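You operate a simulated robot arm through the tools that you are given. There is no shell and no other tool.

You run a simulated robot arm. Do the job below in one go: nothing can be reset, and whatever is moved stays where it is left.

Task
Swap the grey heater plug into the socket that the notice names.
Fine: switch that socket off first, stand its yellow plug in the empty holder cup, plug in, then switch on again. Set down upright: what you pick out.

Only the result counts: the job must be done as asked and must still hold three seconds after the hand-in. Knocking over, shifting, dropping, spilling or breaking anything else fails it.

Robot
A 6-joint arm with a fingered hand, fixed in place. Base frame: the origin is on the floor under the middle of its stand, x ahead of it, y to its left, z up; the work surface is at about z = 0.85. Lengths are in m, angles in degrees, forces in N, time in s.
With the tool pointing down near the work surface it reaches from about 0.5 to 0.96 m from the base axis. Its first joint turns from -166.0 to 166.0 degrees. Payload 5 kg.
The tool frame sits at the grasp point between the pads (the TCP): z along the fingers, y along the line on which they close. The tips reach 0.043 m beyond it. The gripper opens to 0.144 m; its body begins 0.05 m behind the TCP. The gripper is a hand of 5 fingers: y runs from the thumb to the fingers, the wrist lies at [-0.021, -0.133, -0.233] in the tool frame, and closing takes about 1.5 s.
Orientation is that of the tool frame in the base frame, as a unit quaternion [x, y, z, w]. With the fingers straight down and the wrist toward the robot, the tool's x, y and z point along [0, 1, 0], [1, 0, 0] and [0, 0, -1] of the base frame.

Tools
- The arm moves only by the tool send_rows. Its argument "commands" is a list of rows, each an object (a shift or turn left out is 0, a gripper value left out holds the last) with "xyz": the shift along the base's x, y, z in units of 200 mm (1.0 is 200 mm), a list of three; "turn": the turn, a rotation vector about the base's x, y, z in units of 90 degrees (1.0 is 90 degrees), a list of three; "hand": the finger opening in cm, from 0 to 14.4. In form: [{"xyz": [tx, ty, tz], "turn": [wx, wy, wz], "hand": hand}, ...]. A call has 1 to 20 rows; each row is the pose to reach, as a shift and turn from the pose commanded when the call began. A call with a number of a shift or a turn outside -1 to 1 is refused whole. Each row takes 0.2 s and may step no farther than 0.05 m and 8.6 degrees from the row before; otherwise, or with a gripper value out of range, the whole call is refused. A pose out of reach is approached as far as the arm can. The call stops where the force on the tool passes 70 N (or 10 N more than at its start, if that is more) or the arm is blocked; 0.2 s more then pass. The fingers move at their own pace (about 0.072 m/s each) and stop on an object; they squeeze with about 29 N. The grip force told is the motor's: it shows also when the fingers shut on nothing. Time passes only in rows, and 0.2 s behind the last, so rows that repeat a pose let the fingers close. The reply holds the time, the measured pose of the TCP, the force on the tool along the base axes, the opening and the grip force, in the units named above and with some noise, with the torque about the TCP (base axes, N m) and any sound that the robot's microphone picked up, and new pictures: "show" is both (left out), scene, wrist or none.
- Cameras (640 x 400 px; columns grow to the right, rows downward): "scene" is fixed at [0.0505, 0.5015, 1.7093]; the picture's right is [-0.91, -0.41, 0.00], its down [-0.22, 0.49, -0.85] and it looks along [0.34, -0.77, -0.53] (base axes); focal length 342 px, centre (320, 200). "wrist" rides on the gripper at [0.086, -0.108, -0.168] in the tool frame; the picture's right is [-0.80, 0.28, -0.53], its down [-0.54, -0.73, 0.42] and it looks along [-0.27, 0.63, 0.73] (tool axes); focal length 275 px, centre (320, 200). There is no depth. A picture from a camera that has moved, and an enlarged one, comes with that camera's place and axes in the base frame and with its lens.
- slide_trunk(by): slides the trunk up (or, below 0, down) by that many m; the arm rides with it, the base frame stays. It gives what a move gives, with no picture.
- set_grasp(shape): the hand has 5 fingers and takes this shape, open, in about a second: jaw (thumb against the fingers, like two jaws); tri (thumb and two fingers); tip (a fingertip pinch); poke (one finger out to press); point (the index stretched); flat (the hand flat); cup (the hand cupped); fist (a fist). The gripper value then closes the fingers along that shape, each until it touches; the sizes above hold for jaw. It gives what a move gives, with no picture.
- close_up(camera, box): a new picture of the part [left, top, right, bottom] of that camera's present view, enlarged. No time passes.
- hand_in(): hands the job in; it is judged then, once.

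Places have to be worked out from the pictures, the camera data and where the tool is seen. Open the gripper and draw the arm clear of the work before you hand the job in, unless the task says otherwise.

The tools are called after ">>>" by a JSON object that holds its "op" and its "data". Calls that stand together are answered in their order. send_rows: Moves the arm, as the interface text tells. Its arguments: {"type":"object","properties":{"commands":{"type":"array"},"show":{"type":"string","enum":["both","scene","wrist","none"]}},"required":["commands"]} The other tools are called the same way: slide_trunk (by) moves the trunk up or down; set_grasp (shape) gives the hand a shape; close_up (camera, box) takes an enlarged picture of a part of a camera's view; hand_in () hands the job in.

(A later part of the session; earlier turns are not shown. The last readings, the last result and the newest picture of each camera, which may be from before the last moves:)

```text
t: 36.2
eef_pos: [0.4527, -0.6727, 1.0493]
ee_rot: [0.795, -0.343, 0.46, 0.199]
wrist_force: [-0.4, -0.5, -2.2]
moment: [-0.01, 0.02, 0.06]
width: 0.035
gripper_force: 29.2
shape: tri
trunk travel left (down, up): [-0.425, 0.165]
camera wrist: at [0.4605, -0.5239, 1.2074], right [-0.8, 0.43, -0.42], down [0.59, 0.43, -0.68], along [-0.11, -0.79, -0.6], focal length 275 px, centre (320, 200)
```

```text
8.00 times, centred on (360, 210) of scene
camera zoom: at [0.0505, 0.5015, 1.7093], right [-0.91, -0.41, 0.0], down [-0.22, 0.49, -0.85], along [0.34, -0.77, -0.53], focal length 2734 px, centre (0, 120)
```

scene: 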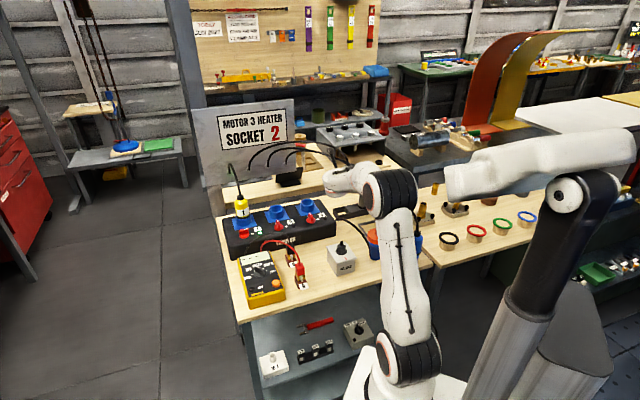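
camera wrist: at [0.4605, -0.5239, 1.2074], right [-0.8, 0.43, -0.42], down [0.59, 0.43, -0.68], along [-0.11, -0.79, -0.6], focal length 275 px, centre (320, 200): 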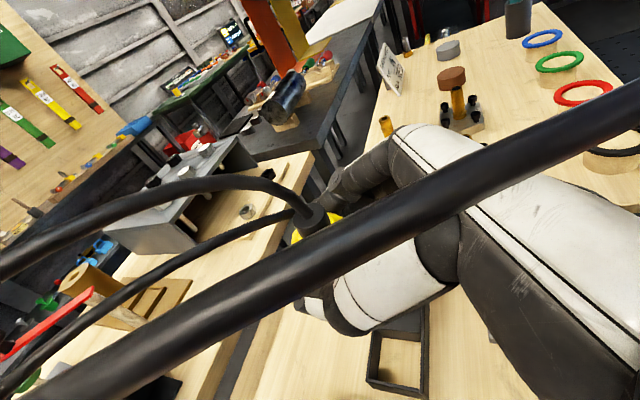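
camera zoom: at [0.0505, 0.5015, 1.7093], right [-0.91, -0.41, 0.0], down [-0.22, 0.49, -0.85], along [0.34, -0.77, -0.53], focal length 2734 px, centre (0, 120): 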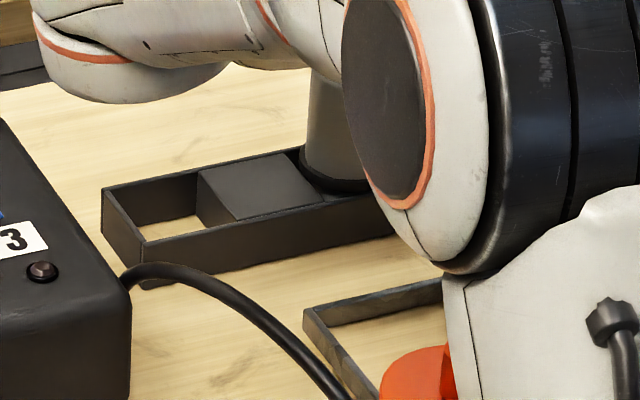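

From the collar ellipse the plug leans about 5° towards the palm, and the cell centre comes out at about (0.461,-0.651). I'll turn the hand 5° to stand the plug upright, centre it over the cell and lower to z≈0.99.

>>> {"op": "send_rows", "data": {"commands": [{"xyz": [0.019, 0.0535, 0], "turn": [0.0202, 0.019, 0]}, {"xyz": [0.038, 0.107, 0], "turn": [0.0404, 0.0381, 0]}, {"xyz": [0.038, 0.107, -0.15], "turn": [0.0404, 0.0381, 0]}, {"xyz": [0.038, 0.107, -0.3], "turn": [0.0404, 0.0381, 0]}, {"xyz": [0.038, 0.107, -0.3], "turn": [0.0404, 0.0381, 0]}], "show": "both"}}

>>> {"op": "close_up", "data": {"camera": "wrist", "box": [280, 240, 480, 400]}}

>>> {"op": "close_up", "data": {"camera": "scene", "box": [320, 170, 400, 235]}}

```text
t: 37.4
eef_pos: [0.4601, -0.6511, 0.9904]
ee_rot: [0.813, -0.353, 0.424, 0.184]
wrist_force: [0.0, 0.8, -1.7]
moment: [0.03, 0.02, 0.03]
width: 0.0353
gripper_force: 29.0
shape: tri
trunk travel left (down, up): [-0.425, 0.165]
camera wrist: at [0.4774, -0.5131, 1.1569], right [-0.82, 0.46, -0.35], down [0.55, 0.47, -0.69], along [-0.15, -0.76, -0.64], focal length 275 px, centre (320, 200)
```

scene: 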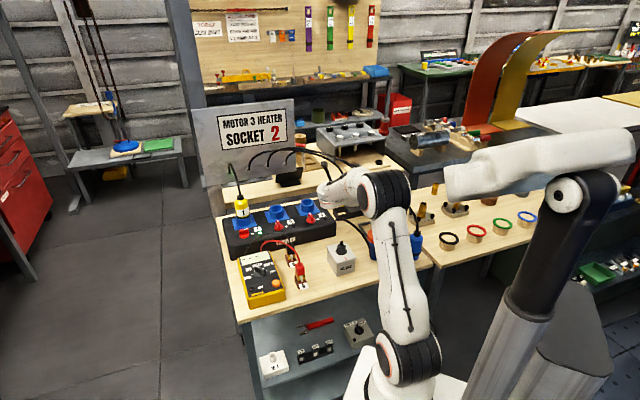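
wrist: 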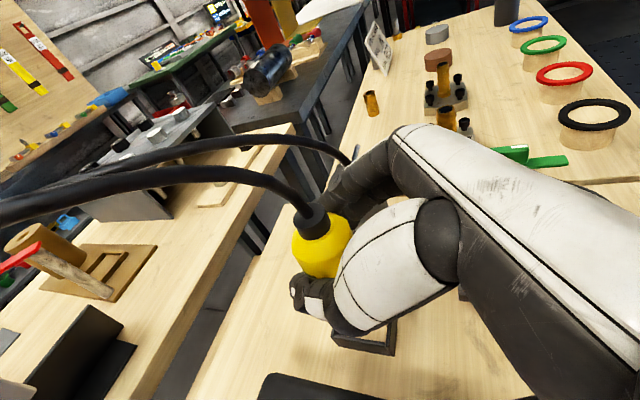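

```text
2.50 times, centred on (380, 320) of wrist
camera zoom: at [0.4774, -0.5131, 1.1569], right [-0.82, 0.46, -0.35], down [0.55, 0.47, -0.69], along [-0.15, -0.76, -0.64], focal length 688 px, centre (170, -100)
```

zoom: 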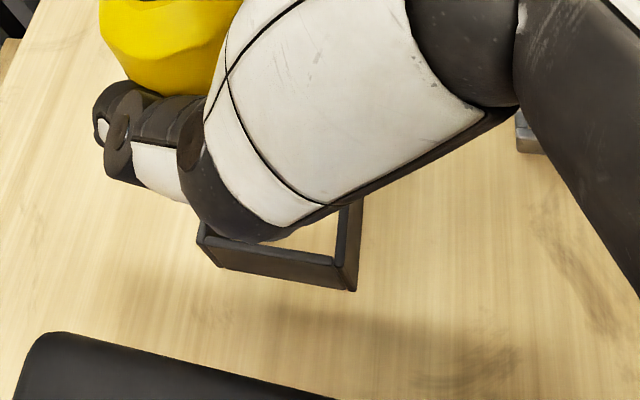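

```text
6.15 times, centred on (360, 202) of scene
camera zoom: at [0.0505, 0.5015, 1.7093], right [-0.91, -0.41, 0.0], down [-0.22, 0.49, -0.85], along [0.34, -0.77, -0.53], focal length 2103 px, centre (74, 185)
```

zoom: 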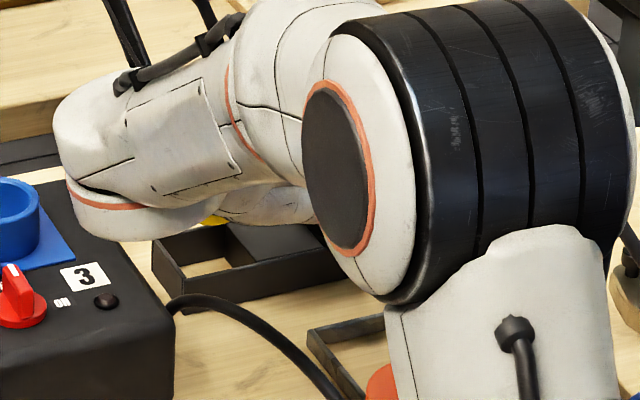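

A bit of the yellow plug now shows under the hand in the scene view. I'll zoom in there to see its lower edge relative to the cell.

>>> {"op": "close_up", "data": {"camera": "scene", "box": [334, 195, 364, 217]}}

>>> {"op": "close_up", "data": {"camera": "wrist", "box": [280, 200, 360, 300]}}

```text
16.00 times, centred on (349, 206) of scene
camera zoom: at [0.0505, 0.5015, 1.7093], right [-0.91, -0.41, 0.0], down [-0.22, 0.49, -0.85], along [0.34, -0.77, -0.53], focal length 5468 px, centre (-144, 104)
```

zoom: 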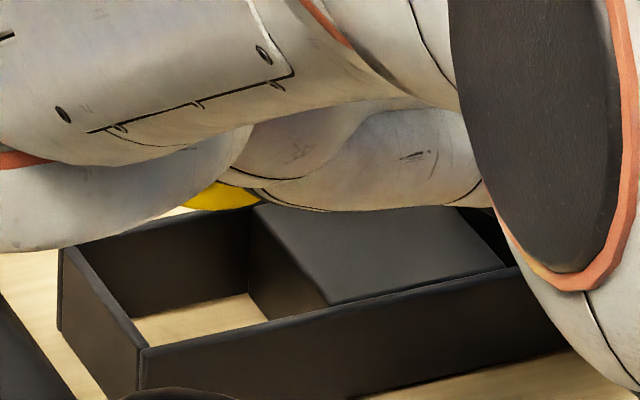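

```text
4.00 times, centred on (320, 250) of wrist
camera zoom: at [0.4774, -0.5131, 1.1569], right [-0.82, 0.46, -0.35], down [0.55, 0.47, -0.69], along [-0.15, -0.76, -0.64], focal length 1101 px, centre (320, 0)
```

zoom: 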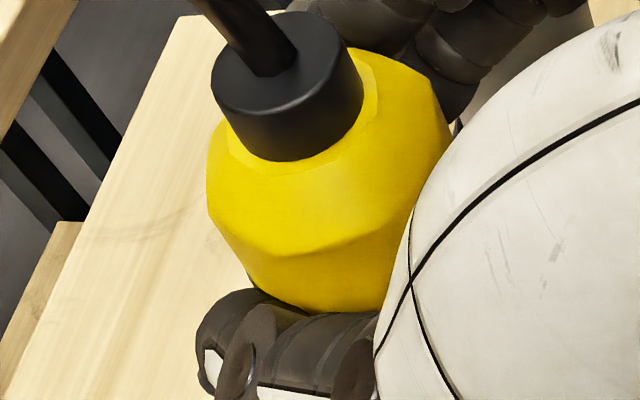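

I need a clearer look at that yellow edge; zooming in further.

>>> {"op": "close_up", "data": {"camera": "scene", "box": [338, 197, 356, 210]}}

>>> {"op": "close_up", "data": {"camera": "wrist", "box": [310, 280, 420, 370]}}

```text
16.00 times, centred on (347, 204) of scene
camera zoom: at [0.0505, 0.5015, 1.7093], right [-0.91, -0.41, 0.0], down [-0.22, 0.49, -0.85], along [0.34, -0.77, -0.53], focal length 5468 px, centre (-112, 144)
```

zoom: 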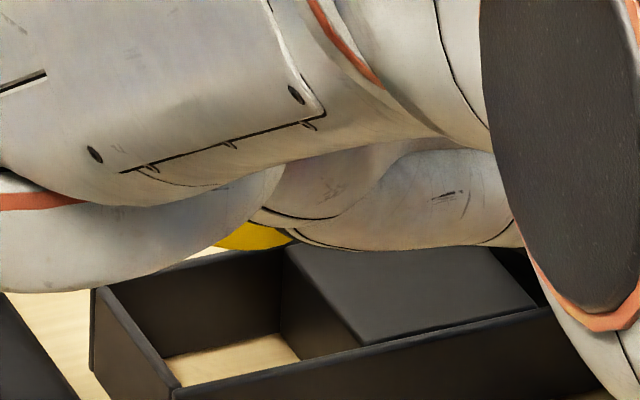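

```text
4.44 times, centred on (365, 325) of wrist
camera zoom: at [0.4774, -0.5131, 1.1569], right [-0.82, 0.46, -0.35], down [0.55, 0.47, -0.69], along [-0.15, -0.76, -0.64], focal length 1224 px, centre (120, -356)
```

zoom: 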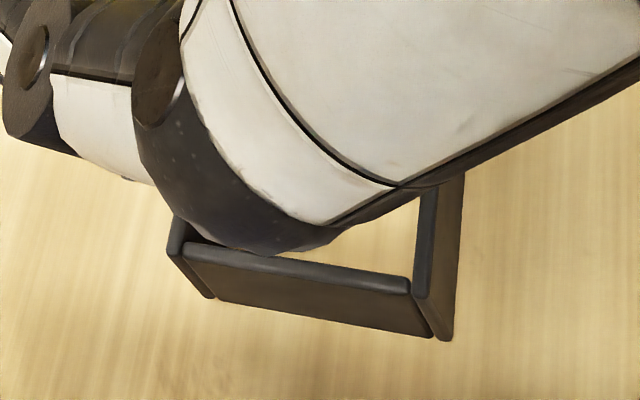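

That yellow patch is the plug's lower end, about 7 cm below the TCP and within a few mm of the cell's middle line. I'll lower until its end is just at the cell's rim and look again.

>>> {"op": "send_rows", "data": {"commands": [{"xyz": [0, 0, -0.05]}, {"xyz": [0, 0, -0.1]}, {"xyz": [0, 0, -0.14]}, {"xyz": [0, 0, -0.14]}], "show": "none"}}

>>> {"op": "close_up", "data": {"camera": "scene", "box": [336, 197, 364, 217]}}

>>> {"op": "close_up", "data": {"camera": "wrist", "box": [280, 240, 420, 360]}}

```text
t: 38.4
eef_pos: [0.4663, -0.655, 0.9727]
ee_rot: [0.815, -0.355, 0.421, 0.181]
wrist_force: [0.2, 0.5, -1.8]
moment: [0.0, -0.02, 0.01]
width: 0.0349
gripper_force: 28.7
shape: tri
out of reach, approached as far as the arm can: row 2, 3, 4
trunk travel left (down, up): [-0.425, 0.165]
```

```text
16.00 times, centred on (350, 207) of scene
camera zoom: at [0.0505, 0.5015, 1.7093], right [-0.91, -0.41, 0.0], down [-0.22, 0.49, -0.85], along [0.34, -0.77, -0.53], focal length 5468 px, centre (-160, 88)
```

zoom: 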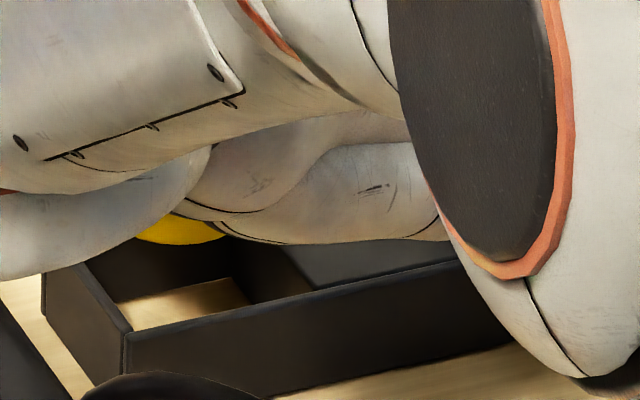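

```text
3.33 times, centred on (350, 300) of wrist
camera zoom: at [0.485, -0.5176, 1.1389], right [-0.82, 0.46, -0.34], down [0.55, 0.47, -0.69], along [-0.16, -0.75, -0.64], focal length 918 px, centre (220, -133)
```

zoom: 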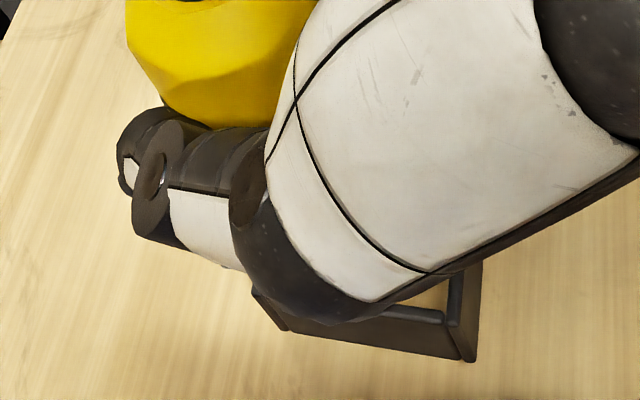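

The arm is again at its folded limit and drifted 6 mm, so I'll raise it back, re-centre over the cell, and use the trunk to come down instead.

>>> {"op": "send_rows", "data": {"commands": [{"xyz": [-0.01, 0.007, 0.12]}, {"xyz": [-0.0285, 0.021, 0.28]}, {"xyz": [-0.0285, 0.021, 0.435]}, {"xyz": [-0.0285, 0.021, 0.435]}], "show": "none"}}

>>> {"op": "slide_trunk", "data": {"by": -0.07}}

```text
t: 39.4
eef_pos: [0.4588, -0.6521, 1.0579]
ee_rot: [0.814, -0.352, 0.425, 0.184]
wrist_force: [-0.5, 0.6, -1.4]
moment: [0.0, -0.02, -0.03]
width: 0.0351
gripper_force: 29.3
shape: tri
trunk travel left (down, up): [-0.425, 0.165]
```

```text
t: 40.5
eef_pos: [0.4598, -0.6516, 0.9899]
ee_rot: [0.814, -0.351, 0.424, 0.184]
wrist_force: [-0.3, -0.4, -1.7]
moment: [0.02, -0.03, 0.01]
width: 0.035
gripper_force: 29.1
shape: tri
trunk travel left (down, up): [-0.355, 0.235]
```

Now at z=0.990 with the trunk 17 cm down. I'll repeat once: raise 6 cm and slide down another 8 cm, so that the arm has spare travel below.

>>> {"op": "send_rows", "data": {"commands": [{"xyz": [0, 0, 0.15]}, {"xyz": [0, 0, 0.3]}, {"xyz": [0, 0, 0.3]}], "show": "none"}}

>>> {"op": "slide_trunk", "data": {"by": -0.08}}

>>> {"op": "close_up", "data": {"camera": "scene", "box": [326, 180, 376, 220]}}

>>> {"op": "close_up", "data": {"camera": "scene", "box": [200, 100, 520, 300]}}

>>> {"op": "close_up", "data": {"camera": "wrist", "box": [240, 180, 440, 360]}}

```text
t: 41.3
eef_pos: [0.4597, -0.6521, 1.0497]
ee_rot: [0.814, -0.352, 0.424, 0.184]
wrist_force: [-0.5, 0.4, -1.6]
moment: [0.0, 0.03, 0.01]
width: 0.0349
gripper_force: 29.2
shape: tri
trunk travel left (down, up): [-0.355, 0.235]
```

```text
t: 42.5
eef_pos: [0.4592, -0.6529, 0.9688]
ee_rot: [0.813, -0.352, 0.425, 0.184]
wrist_force: [-0.2, 0.6, -1.7]
moment: [0.02, -0.02, 0.04]
width: 0.0351
gripper_force: 28.8
shape: tri
trunk travel left (down, up): [-0.275, 0.315]
```

```text
10.00 times, centred on (351, 200) of scene
camera zoom: at [0.0505, 0.5015, 1.7093], right [-0.91, -0.41, 0.0], down [-0.22, 0.49, -0.85], along [0.34, -0.77, -0.53], focal length 3417 px, centre (10, 200)
```

zoom: 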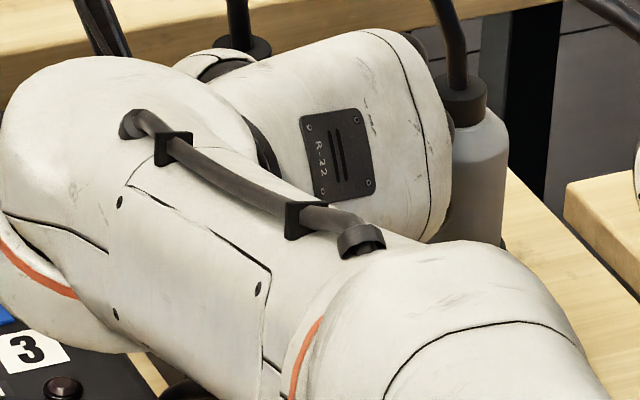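

```text
2.00 times, centred on (360, 200) of scene
camera zoom: at [0.0505, 0.5015, 1.7093], right [-0.91, -0.41, 0.0], down [-0.22, 0.49, -0.85], along [0.34, -0.77, -0.53], focal length 683 px, centre (240, 200)
```

zoom: 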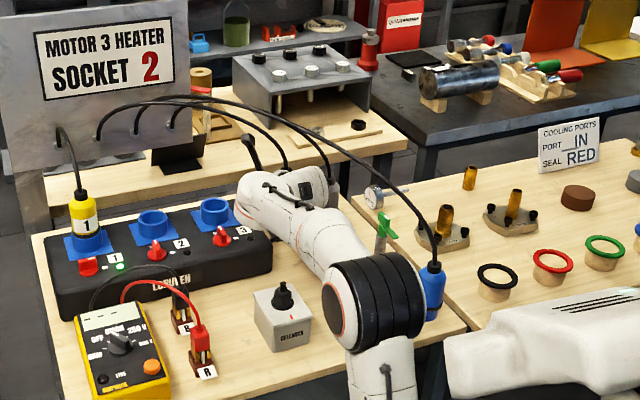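

```text
2.22 times, centred on (340, 270) of wrist
camera zoom: at [0.4782, -0.5128, 1.1348], right [-0.82, 0.46, -0.35], down [0.55, 0.47, -0.69], along [-0.15, -0.76, -0.64], focal length 612 px, centre (276, 44)
```

zoom: 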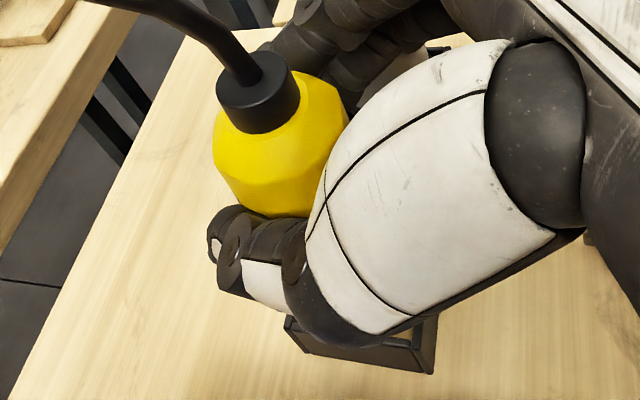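

The hand is over the cell with spare travel, and the elbow stays clear of the table items. I'll nudge 4 mm and lower the plug in 5 mm steps towards seating (TCP about 0.935), watching the vertical force.

>>> {"op": "send_rows", "data": {"commands": [{"xyz": [0.015, 0.0125, 0]}, {"xyz": [0.015, 0.0125, -0.025]}, {"xyz": [0.015, 0.0125, -0.05]}, {"xyz": [0.015, 0.0125, -0.075]}, {"xyz": [0.015, 0.0125, -0.1]}], "show": "none"}}

>>> {"op": "close_up", "data": {"camera": "scene", "box": [326, 180, 376, 220]}}

>>> {"op": "close_up", "data": {"camera": "wrist", "box": [240, 180, 440, 360]}}

```text
t: 43.7
eef_pos: [0.4632, -0.6486, 0.9476]
ee_rot: [0.814, -0.351, 0.425, 0.184]
wrist_force: [0.3, 0.8, -1.2]
moment: [0.01, 0.01, -0.01]
width: 0.0349
gripper_force: 29.5
shape: tri
trunk travel left (down, up): [-0.275, 0.315]
```

```text
10.00 times, centred on (351, 200) of scene
camera zoom: at [0.0505, 0.5015, 1.7093], right [-0.91, -0.41, 0.0], down [-0.22, 0.49, -0.85], along [0.34, -0.77, -0.53], focal length 3417 px, centre (10, 200)
```

zoom: 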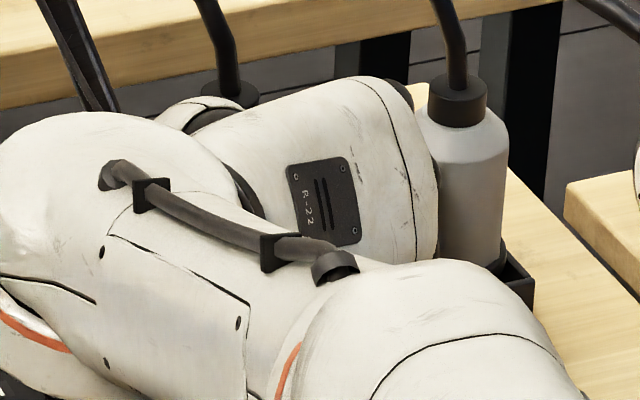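

```text
2.22 times, centred on (340, 270) of wrist
camera zoom: at [0.4815, -0.5098, 1.1141], right [-0.82, 0.46, -0.35], down [0.55, 0.47, -0.69], along [-0.15, -0.76, -0.64], focal length 612 px, centre (276, 44)
```

zoom: 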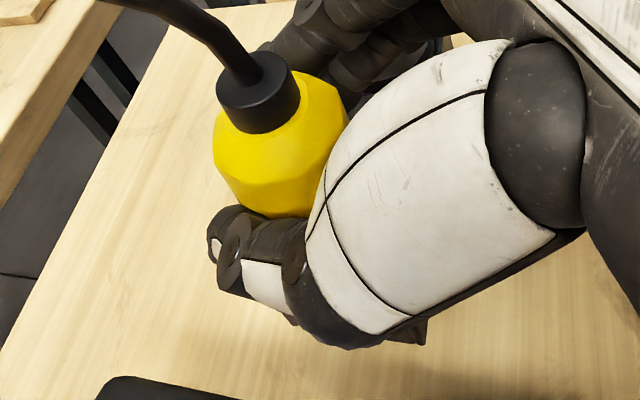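

The grey plug, standing in its own cell, gives a reference for how the yellow one should look when seated. I'll zoom in on both collars to compare position and tilt.

>>> {"op": "close_up", "data": {"camera": "scene", "box": [334, 178, 364, 200]}}

>>> {"op": "close_up", "data": {"camera": "scene", "box": [366, 178, 396, 200]}}

```text
16.00 times, centred on (349, 189) of scene
camera zoom: at [0.0505, 0.5015, 1.7093], right [-0.91, -0.41, 0.0], down [-0.22, 0.49, -0.85], along [0.34, -0.77, -0.53], focal length 5468 px, centre (-144, 376)
```

zoom: 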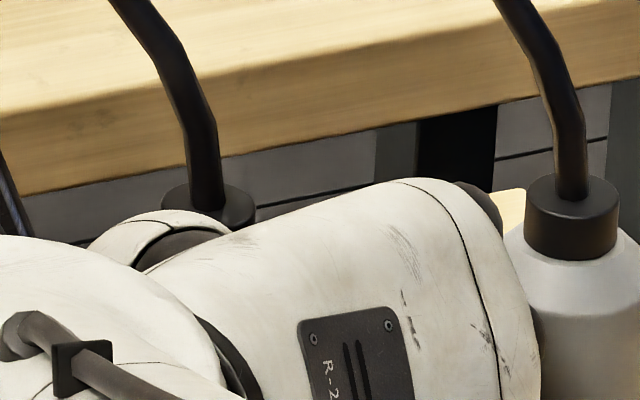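

```text
16.00 times, centred on (381, 189) of scene
camera zoom: at [0.0505, 0.5015, 1.7093], right [-0.91, -0.41, 0.0], down [-0.22, 0.49, -0.85], along [0.34, -0.77, -0.53], focal length 5468 px, centre (-656, 376)
```

zoom: 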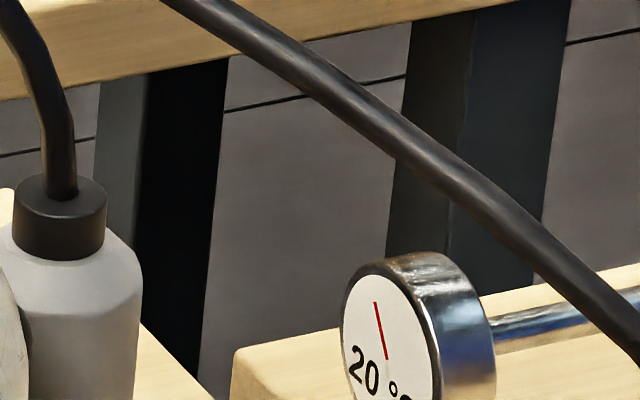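

The comparison says the plug needs about 16 mm more to seat, and a shift of about 3 mm back towards the grey plug. I'll do that in small steps.

>>> {"op": "send_rows", "data": {"commands": [{"xyz": [-0.011, -0.0095, 0]}, {"xyz": [-0.011, -0.0095, -0.02]}, {"xyz": [-0.011, -0.0095, -0.04]}, {"xyz": [-0.011, -0.0095, -0.06]}], "show": "none"}}

>>> {"op": "close_up", "data": {"camera": "scene", "box": [334, 178, 364, 200]}}

```text
t: 44.7
eef_pos: [0.461, -0.6514, 0.9366]
ee_rot: [0.813, -0.352, 0.424, 0.185]
wrist_force: [0.2, -0.4, -1.7]
moment: [0.0, 0.03, -0.02]
width: 0.0348
gripper_force: 29.4
shape: tri
trunk travel left (down, up): [-0.275, 0.315]
```

```text
16.00 times, centred on (349, 189) of scene
camera zoom: at [0.0505, 0.5015, 1.7093], right [-0.91, -0.41, 0.0], down [-0.22, 0.49, -0.85], along [0.34, -0.77, -0.53], focal length 5468 px, centre (-144, 376)
```

zoom: 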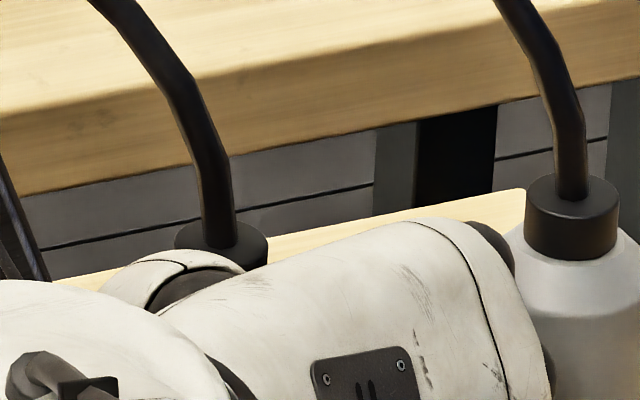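

No contact force and the plug end is already about 1.5 cm inside the cell. I'll lower the last few millimetres until it touches.

>>> {"op": "send_rows", "data": {"commands": [{"xyz": [-0.004, -0.003, -0.01]}, {"xyz": [-0.004, -0.003, -0.02]}, {"xyz": [-0.004, -0.003, -0.03]}], "show": "none"}}

```text
t: 45.5
eef_pos: [0.4598, -0.6515, 0.9308]
ee_rot: [0.813, -0.352, 0.425, 0.184]
wrist_force: [0.9, 0.3, 0.4]
moment: [-0.05, 0.02, 0.03]
width: 0.035
gripper_force: 28.6
shape: tri
trunk travel left (down, up): [-0.275, 0.315]
```

The vertical force has risen by about 2 N, so it is starting to rest. I'll go 3 mm lower to confirm firm seating.

>>> {"op": "send_rows", "data": {"commands": [{"xyz": [0, 0, -0.0075]}, {"xyz": [0, 0, -0.015]}, {"xyz": [0, 0, -0.015]}], "show": "none"}}

>>> {"op": "close_up", "data": {"camera": "scene", "box": [334, 178, 364, 200]}}

>>> {"op": "close_up", "data": {"camera": "wrist", "box": [240, 180, 440, 360]}}

```text
t: 46.3
eef_pos: [0.4595, -0.6512, 0.93]
ee_rot: [0.813, -0.351, 0.426, 0.184]
wrist_force: [1.3, -1.3, 8.9]
moment: [-0.25, 0.03, 0.07]
width: 0.035
gripper_force: 29.0
shape: tri
trunk travel left (down, up): [-0.275, 0.315]
```

```text
16.00 times, centred on (349, 189) of scene
camera zoom: at [0.0505, 0.5015, 1.7093], right [-0.91, -0.41, 0.0], down [-0.22, 0.49, -0.85], along [0.34, -0.77, -0.53], focal length 5468 px, centre (-144, 376)
```

zoom: 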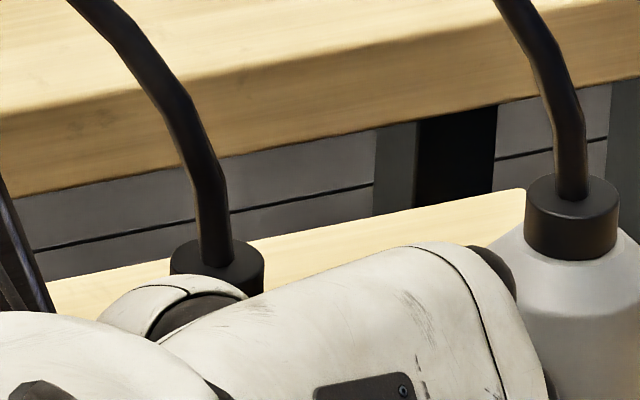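

```text
2.22 times, centred on (340, 270) of wrist
camera zoom: at [0.4775, -0.5122, 1.0951], right [-0.82, 0.46, -0.35], down [0.55, 0.47, -0.69], along [-0.15, -0.76, -0.64], focal length 612 px, centre (276, 44)
```

zoom: 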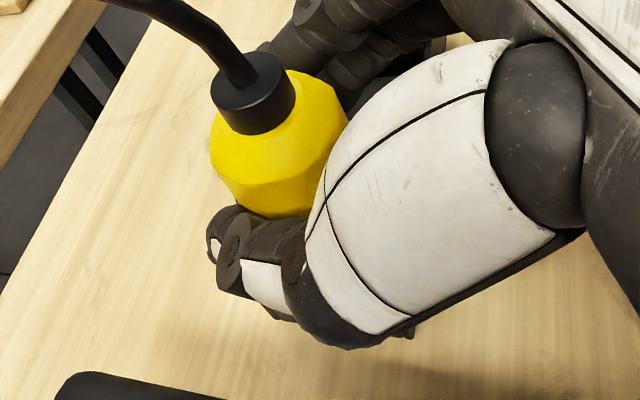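

The force shows it resting firmly (9 N) and its collar is level with the grey one's. I'll ease off 1.5 mm, open gently to 6.5 cm and check that it stands.

>>> {"op": "send_rows", "data": {"commands": [{"xyz": [0, 0, 0.0075], "hand": 3.6}, {"xyz": [0, 0, 0.0075], "hand": 4}, {"xyz": [0, 0, 0.0075], "hand": 4.5}, {"xyz": [0, 0, 0.0075], "hand": 5.2}, {"xyz": [0, 0, 0.0075], "hand": 6}, {"xyz": [0, 0, 0.0075], "hand": 6.5}, {"xyz": [0, 0, 0.0075], "hand": 6.5}, {"xyz": [0, 0, 0.0075], "hand": 6.5}], "show": "none"}}

>>> {"op": "close_up", "data": {"camera": "scene", "box": [334, 178, 364, 200]}}

>>> {"op": "close_up", "data": {"camera": "wrist", "box": [240, 180, 440, 360]}}

```text
t: 48.1
eef_pos: [0.459, -0.6509, 0.9287]
ee_rot: [0.814, -0.352, 0.425, 0.183]
wrist_force: [-0.1, 0.3, -0.8]
moment: [0.0, -0.03, 0.01]
width: 0.0643
gripper_force: 0.1
shape: tri
trunk travel left (down, up): [-0.275, 0.315]
```

```text
16.00 times, centred on (349, 189) of scene
camera zoom: at [0.0505, 0.5015, 1.7093], right [-0.91, -0.41, 0.0], down [-0.22, 0.49, -0.85], along [0.34, -0.77, -0.53], focal length 5468 px, centre (-144, 376)
```

zoom: 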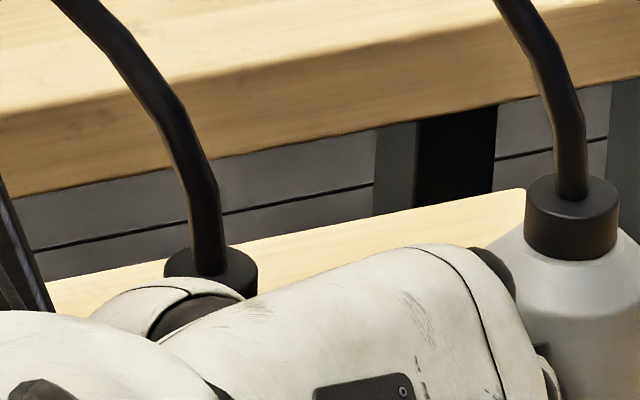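

```text
2.22 times, centred on (340, 270) of wrist
camera zoom: at [0.4777, -0.5126, 1.0947], right [-0.82, 0.46, -0.35], down [0.55, 0.47, -0.69], along [-0.15, -0.76, -0.64], focal length 612 px, centre (276, 44)
```

zoom: 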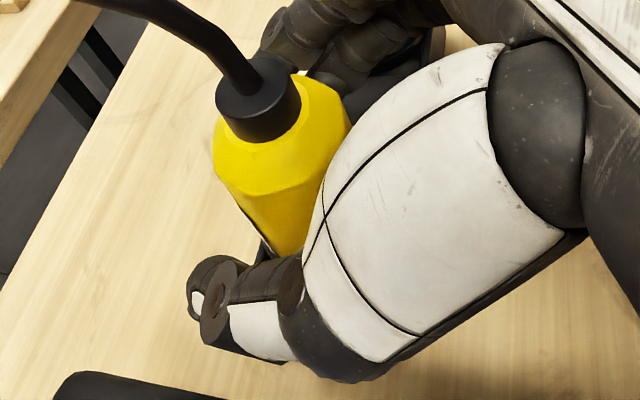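

The yellow plug stands in the cell, released. I'll open slightly more and back the hand off along its own axis, away from the plug.

>>> {"op": "send_rows", "data": {"commands": [{"hand": 7.2}, {"xyz": [-0.03, 0.03, 0.03], "hand": 7.2}, {"xyz": [-0.08, 0.085, 0.08]}, {"xyz": [-0.14, 0.15, 0.14]}, {"xyz": [-0.21, 0.225, 0.21]}, {"xyz": [-0.28, 0.3, 0.29]}, {"xyz": [-0.28, 0.3, 0.29]}], "show": "both"}}

>>> {"op": "close_up", "data": {"camera": "scene", "box": [320, 170, 400, 230]}}

>>> {"op": "close_up", "data": {"camera": "wrist", "box": [200, 140, 440, 360]}}

```text
t: 49.7
eef_pos: [0.4039, -0.5912, 0.9888]
ee_rot: [0.814, -0.352, 0.424, 0.183]
wrist_force: [0.2, -0.1, 0.0]
moment: [0.01, 0.02, 0.02]
width: 0.0716
gripper_force: 0.0
shape: tri
trunk travel left (down, up): [-0.275, 0.315]
camera wrist: at [0.4221, -0.452, 1.1551], right [-0.82, 0.46, -0.35], down [0.55, 0.47, -0.69], along [-0.15, -0.76, -0.64], focal length 275 px, centre (320, 200)
```

scene: 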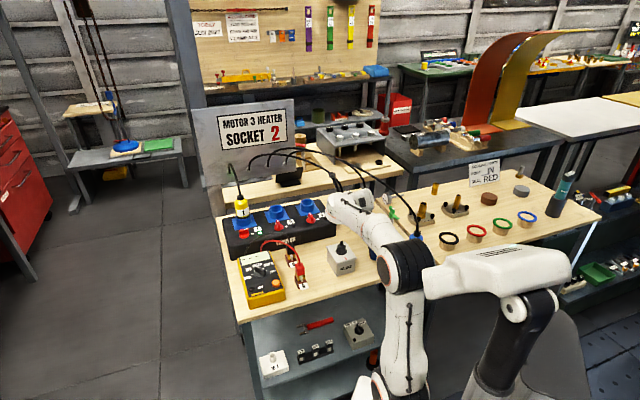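
wrist: 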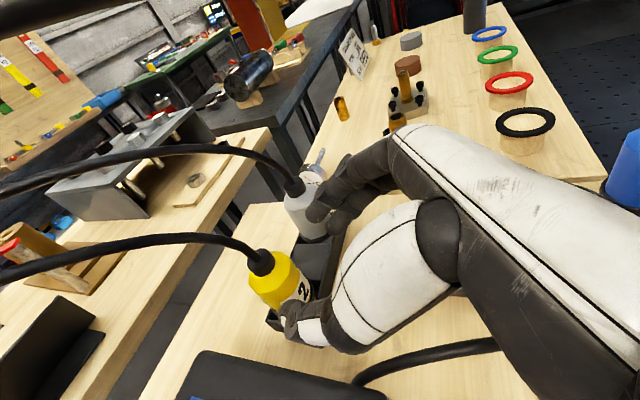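

```text
6.67 times, centred on (360, 200) of scene
camera zoom: at [0.0505, 0.5015, 1.7093], right [-0.91, -0.41, 0.0], down [-0.22, 0.49, -0.85], along [0.34, -0.77, -0.53], focal length 2278 px, centre (53, 200)
```

zoom: 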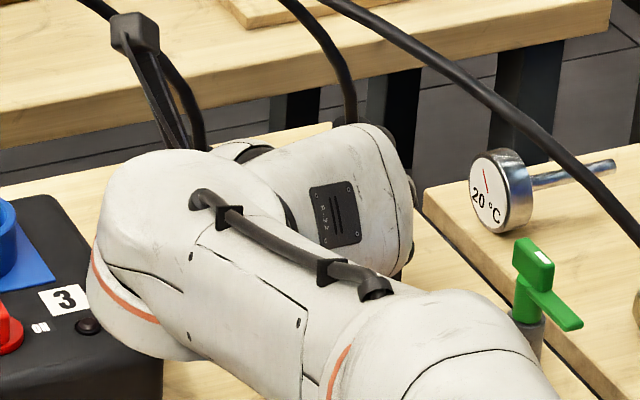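

```text
1.82 times, centred on (320, 250) of wrist
camera zoom: at [0.4221, -0.452, 1.1551], right [-0.82, 0.46, -0.35], down [0.55, 0.47, -0.69], along [-0.15, -0.76, -0.64], focal length 500 px, centre (320, 109)
```

zoom: 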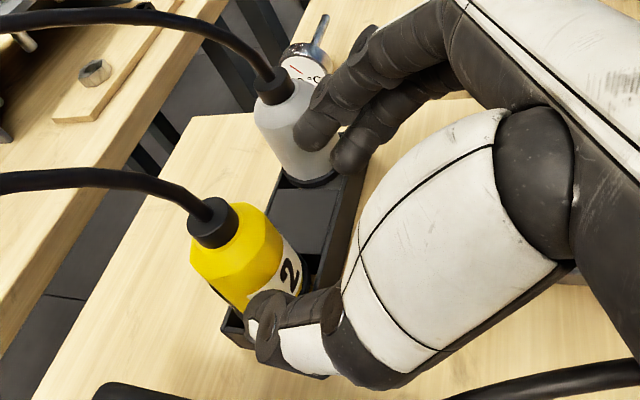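

The yellow plug stands upright in its cup. Before going for the grey plug, I'll check the clearance of elbow and forearm around the orange-lidded cup and the grey box.

>>> {"op": "close_up", "data": {"camera": "scene", "box": [330, 190, 450, 300]}}

>>> {"op": "close_up", "data": {"camera": "wrist", "box": [440, 100, 640, 400]}}

```text
3.64 times, centred on (390, 245) of scene
camera zoom: at [0.0505, 0.5015, 1.7093], right [-0.91, -0.41, 0.0], down [-0.22, 0.49, -0.85], along [0.34, -0.77, -0.53], focal length 1243 px, centre (66, 36)
```

zoom: 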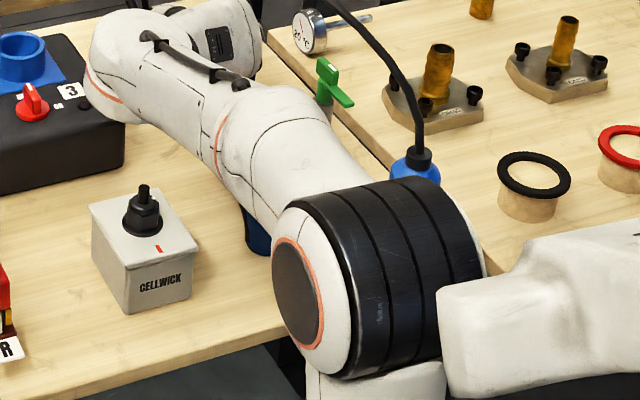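

```text
1.33 times, centred on (540, 250) of wrist
camera zoom: at [0.4221, -0.452, 1.1551], right [-0.82, 0.46, -0.35], down [0.55, 0.47, -0.69], along [-0.15, -0.76, -0.64], focal length 367 px, centre (27, 133)
```

zoom: 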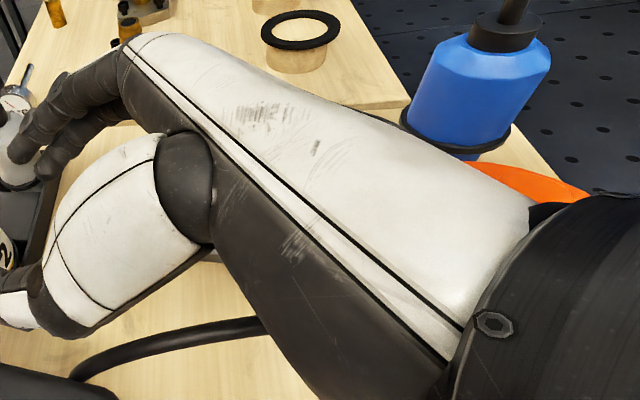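

The forearm runs close over the orange-lidded cup with the trunk this low. I'll steepen the hand by 10° (which lifts the wrist) and lower it a little in place, ready to raise the trunk.

>>> {"op": "send_rows", "data": {"commands": [{"turn": [0.0405, 0.0381, 0], "xyz": [0, 0, -0.1]}, {"turn": [0.0809, 0.0762, 0], "xyz": [0, 0, -0.2]}, {"turn": [0.0809, 0.0762, 0], "xyz": [0, 0, -0.25]}, {"turn": [0.0809, 0.0762, 0], "xyz": [0, 0, -0.25]}], "show": "none"}}

>>> {"op": "slide_trunk", "data": {"by": 0.1}}

>>> {"op": "close_up", "data": {"camera": "scene", "box": [300, 130, 460, 290]}}

>>> {"op": "close_up", "data": {"camera": "wrist", "box": [0, 0, 640, 400]}}

```text
t: 50.7
eef_pos: [0.4037, -0.5912, 0.9368]
ee_rot: [0.847, -0.367, 0.353, 0.152]
wrist_force: [0.0, 1.2, 0.3]
moment: [-0.01, 0.0, 0.02]
width: 0.0716
gripper_force: 0.1
shape: tri
trunk travel left (down, up): [-0.275, 0.315]
```

```text
t: 52.0
eef_pos: [0.4034, -0.5918, 1.0385]
ee_rot: [0.847, -0.367, 0.352, 0.153]
wrist_force: [0.0, 0.3, 0.5]
moment: [0.0, -0.02, 0.0]
width: 0.0716
gripper_force: 0.1
shape: tri
trunk travel left (down, up): [-0.375, 0.215]
```

```text
2.50 times, centred on (380, 210) of scene
camera zoom: at [0.0505, 0.5015, 1.7093], right [-0.91, -0.41, 0.0], down [-0.22, 0.49, -0.85], along [0.34, -0.77, -0.53], focal length 854 px, centre (170, 175)
```

zoom: 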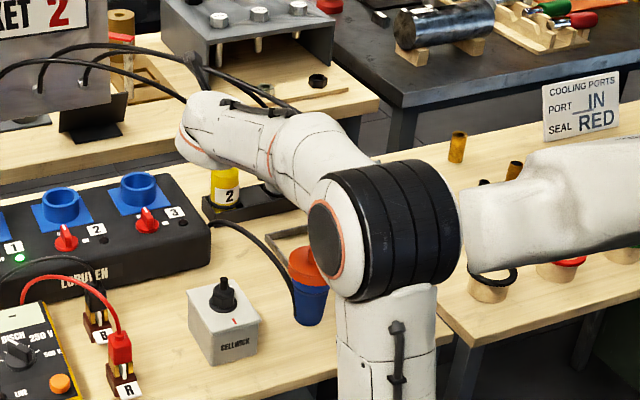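

```text
1.00 times, centred on (320, 200) of wrist (not enlarged: the box is as wide or as high as the picture)
camera zoom: at [0.4426, -0.4746, 1.2167], right [-0.85, 0.49, -0.19], down [0.47, 0.56, -0.68], along [-0.23, -0.67, -0.71], focal length 275 px, centre (320, 200)
```

zoom: 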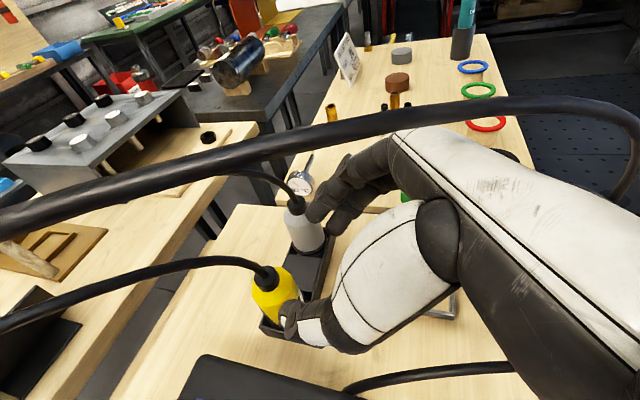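

Good: yellow plug 2 stands upright in the cup, and the orange-lidded cup and grey box are untouched. I'll enlarge the holder in both views to locate the grey plug precisely.

>>> {"op": "close_up", "data": {"camera": "wrist", "box": [230, 170, 390, 360]}}

>>> {"op": "close_up", "data": {"camera": "scene", "box": [335, 165, 405, 225]}}

```text
2.11 times, centred on (310, 265) of wrist
camera zoom: at [0.4426, -0.4746, 1.2167], right [-0.85, 0.49, -0.19], down [0.47, 0.56, -0.68], along [-0.23, -0.67, -0.71], focal length 580 px, centre (341, 63)
```

zoom: 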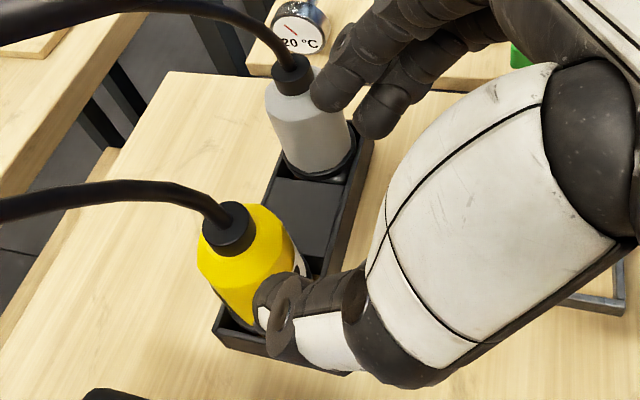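

```text
6.67 times, centred on (370, 195) of scene
camera zoom: at [0.0505, 0.5015, 1.7093], right [-0.91, -0.41, 0.0], down [-0.22, 0.49, -0.85], along [0.34, -0.77, -0.53], focal length 2278 px, centre (-13, 233)
```

zoom: 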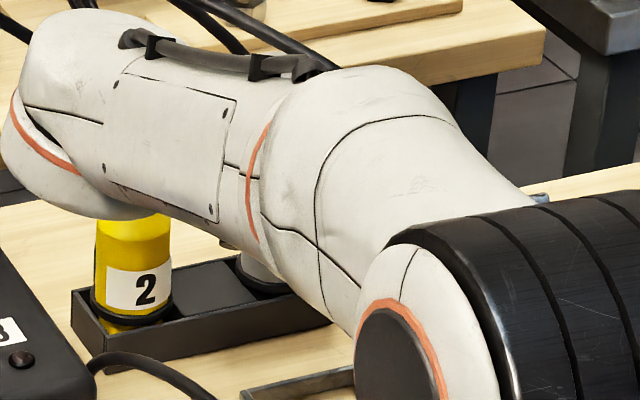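

The wrist view gives the yellow plug at (0.460,-0.651), agreeing with where I set it, and the grey plug at about (0.390,-0.719). I'll narrow the opening to 5.6 cm and move to a point in front of and above the grey plug.

>>> {"op": "send_rows", "data": {"commands": [{"xyz": [-0.07, -0.08, -0.04], "hand": 5.6}, {"xyz": [-0.15, -0.18, -0.09]}, {"xyz": [-0.23, -0.28, -0.15]}, {"xyz": [-0.312, -0.3785, -0.204]}, {"xyz": [-0.312, -0.3785, -0.204]}], "show": "both"}}

>>> {"op": "close_up", "data": {"camera": "wrist", "box": [220, 170, 400, 370]}}

>>> {"op": "close_up", "data": {"camera": "scene", "box": [320, 150, 440, 260]}}

```text
t: 53.2
eef_pos: [0.3424, -0.668, 0.9955]
ee_rot: [0.847, -0.367, 0.352, 0.152]
wrist_force: [0.0, -0.7, 0.0]
moment: [0.0, -0.01, 0.0]
width: 0.0563
gripper_force: 0.0
shape: tri
trunk travel left (down, up): [-0.375, 0.215]
camera wrist: at [0.3813, -0.5506, 1.1746], right [-0.85, 0.49, -0.19], down [0.47, 0.56, -0.68], along [-0.23, -0.67, -0.71], focal length 275 px, centre (320, 200)
```

scene: 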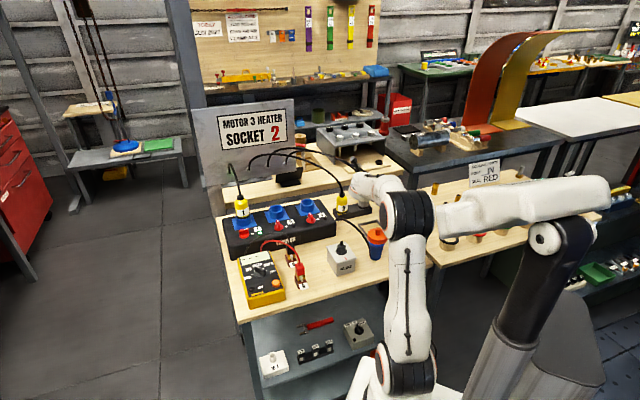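
wrist: 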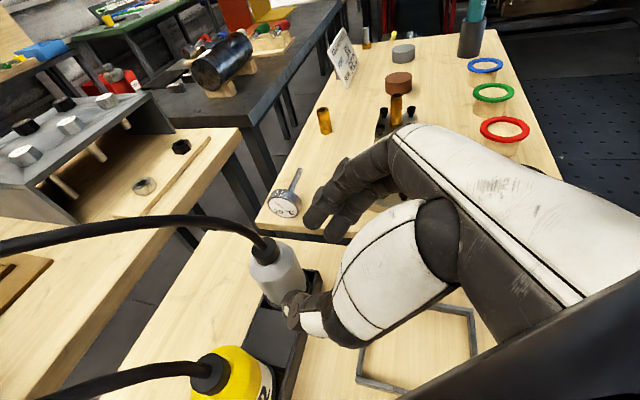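

```text
2.00 times, centred on (310, 270) of wrist
camera zoom: at [0.3813, -0.5506, 1.1746], right [-0.85, 0.49, -0.19], down [0.47, 0.56, -0.68], along [-0.23, -0.67, -0.71], focal length 551 px, centre (340, 60)
```

zoom: 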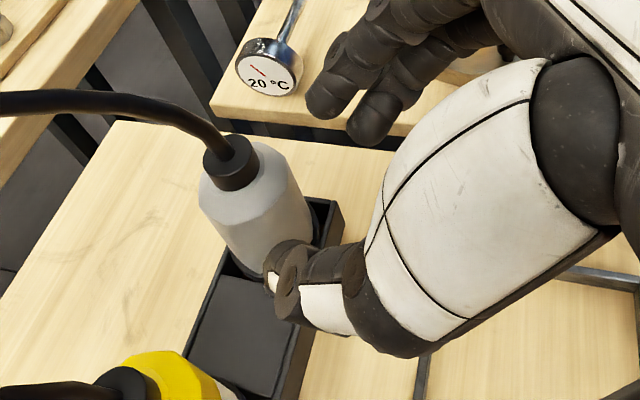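

```text
3.64 times, centred on (380, 205) of scene
camera zoom: at [0.0505, 0.5015, 1.7093], right [-0.91, -0.41, 0.0], down [-0.22, 0.49, -0.85], along [0.34, -0.77, -0.53], focal length 1243 px, centre (102, 182)
```

zoom: 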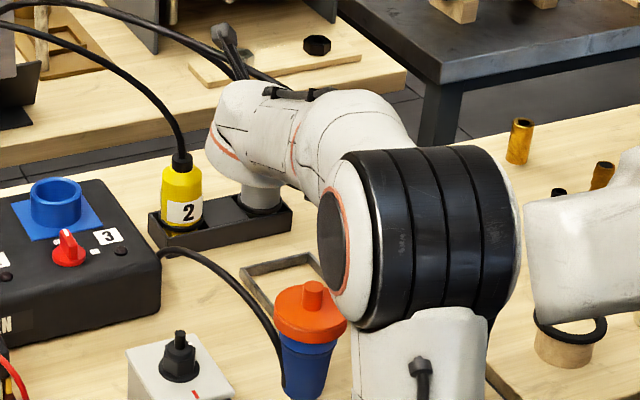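

The grey plug's axis refines to (0.387,-0.721), nearly straight ahead along the hand. I'll advance 70 % of the way along the finger direction and check the clearances.

>>> {"op": "send_rows", "data": {"commands": [{"xyz": [0.025, -0.055, -0.04]}, {"xyz": [0.07, -0.1, -0.11]}, {"xyz": [0.115, -0.145, -0.18]}, {"xyz": [0.153, -0.188, -0.24]}, {"xyz": [0.153, -0.188, -0.24]}], "show": "none"}}

>>> {"op": "close_up", "data": {"camera": "wrist", "box": [220, 170, 400, 370]}}

>>> {"op": "close_up", "data": {"camera": "scene", "box": [330, 160, 410, 230]}}

```text
t: 54.4
eef_pos: [0.3716, -0.7053, 0.9488]
ee_rot: [0.848, -0.365, 0.353, 0.152]
wrist_force: [-0.7, 0.5, 0.2]
moment: [-0.02, -0.02, -0.02]
width: 0.0566
gripper_force: 0.0
shape: tri
trunk travel left (down, up): [-0.375, 0.215]
```

```text
2.00 times, centred on (310, 270) of wrist
camera zoom: at [0.4105, -0.5872, 1.128], right [-0.85, 0.49, -0.19], down [0.47, 0.56, -0.68], along [-0.23, -0.67, -0.71], focal length 551 px, centre (340, 60)
```

zoom: 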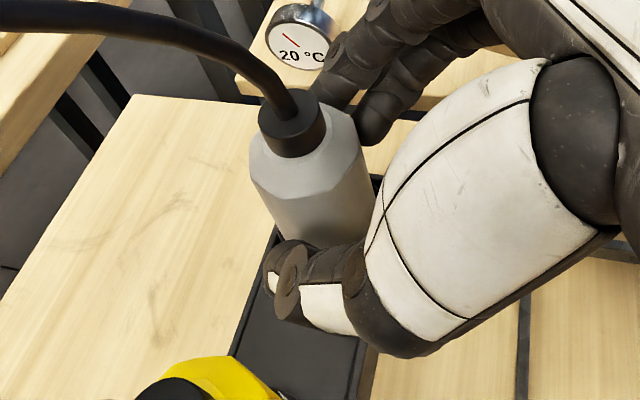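

```text
5.71 times, centred on (370, 195) of scene
camera zoom: at [0.0505, 0.5015, 1.7093], right [-0.91, -0.41, 0.0], down [-0.22, 0.49, -0.85], along [0.34, -0.77, -0.53], focal length 1953 px, centre (34, 229)
```

zoom: 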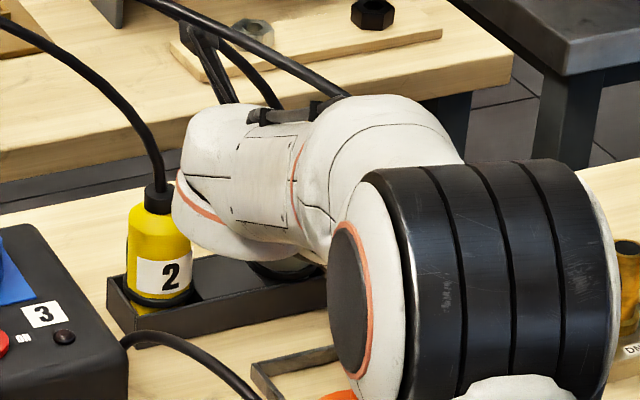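

The grey plug sits centred between thumb and fingers, about 2 cm ahead. I'll finish the approach to TCP (0.388,-0.719,0.927) and close on it.

>>> {"op": "send_rows", "data": {"commands": [{"xyz": [0.041, -0.036, -0.055]}, {"xyz": [0.082, -0.071, -0.108]}, {"xyz": [0.082, -0.071, -0.108]}, {"xyz": [0.082, -0.071, -0.108], "hand": 5}, {"xyz": [0.082, -0.071, -0.108], "hand": 4.2}, {"xyz": [0.082, -0.071, -0.108], "hand": 3.5}, {"xyz": [0.082, -0.071, -0.108], "hand": 2.5}, {"xyz": [0.082, -0.071, -0.108], "hand": 1}, {"xyz": [0.082, -0.071, -0.108], "hand": 0}, {"xyz": [0.082, -0.071, -0.108], "hand": 0}], "show": "none"}}

>>> {"op": "close_up", "data": {"camera": "wrist", "box": [220, 170, 400, 370]}}

>>> {"op": "close_up", "data": {"camera": "scene", "box": [330, 160, 410, 230]}}

```text
t: 56.6
eef_pos: [0.3883, -0.7192, 0.9277]
ee_rot: [0.848, -0.366, 0.351, 0.152]
wrist_force: [-0.2, 0.0, -1.4]
moment: [-0.01, 0.06, -0.03]
width: 0.0332
gripper_force: 28.7
shape: tri
trunk travel left (down, up): [-0.375, 0.215]
```

```text
2.00 times, centred on (310, 270) of wrist
camera zoom: at [0.4267, -0.6011, 1.1064], right [-0.85, 0.49, -0.19], down [0.47, 0.56, -0.68], along [-0.23, -0.67, -0.71], focal length 551 px, centre (340, 60)
```

zoom: 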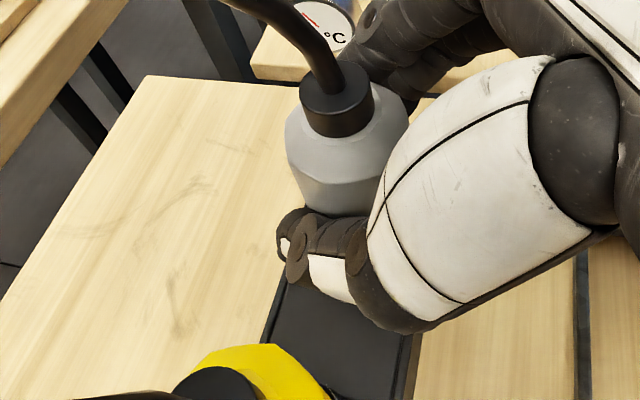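

```text
5.71 times, centred on (370, 195) of scene
camera zoom: at [0.0505, 0.5015, 1.7093], right [-0.91, -0.41, 0.0], down [-0.22, 0.49, -0.85], along [0.34, -0.77, -0.53], focal length 1953 px, centre (34, 229)
```

zoom: 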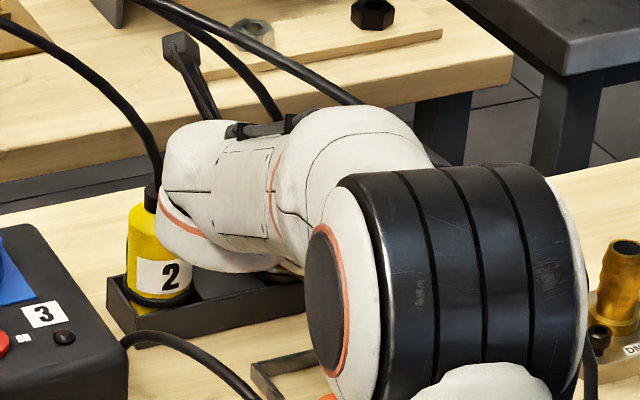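

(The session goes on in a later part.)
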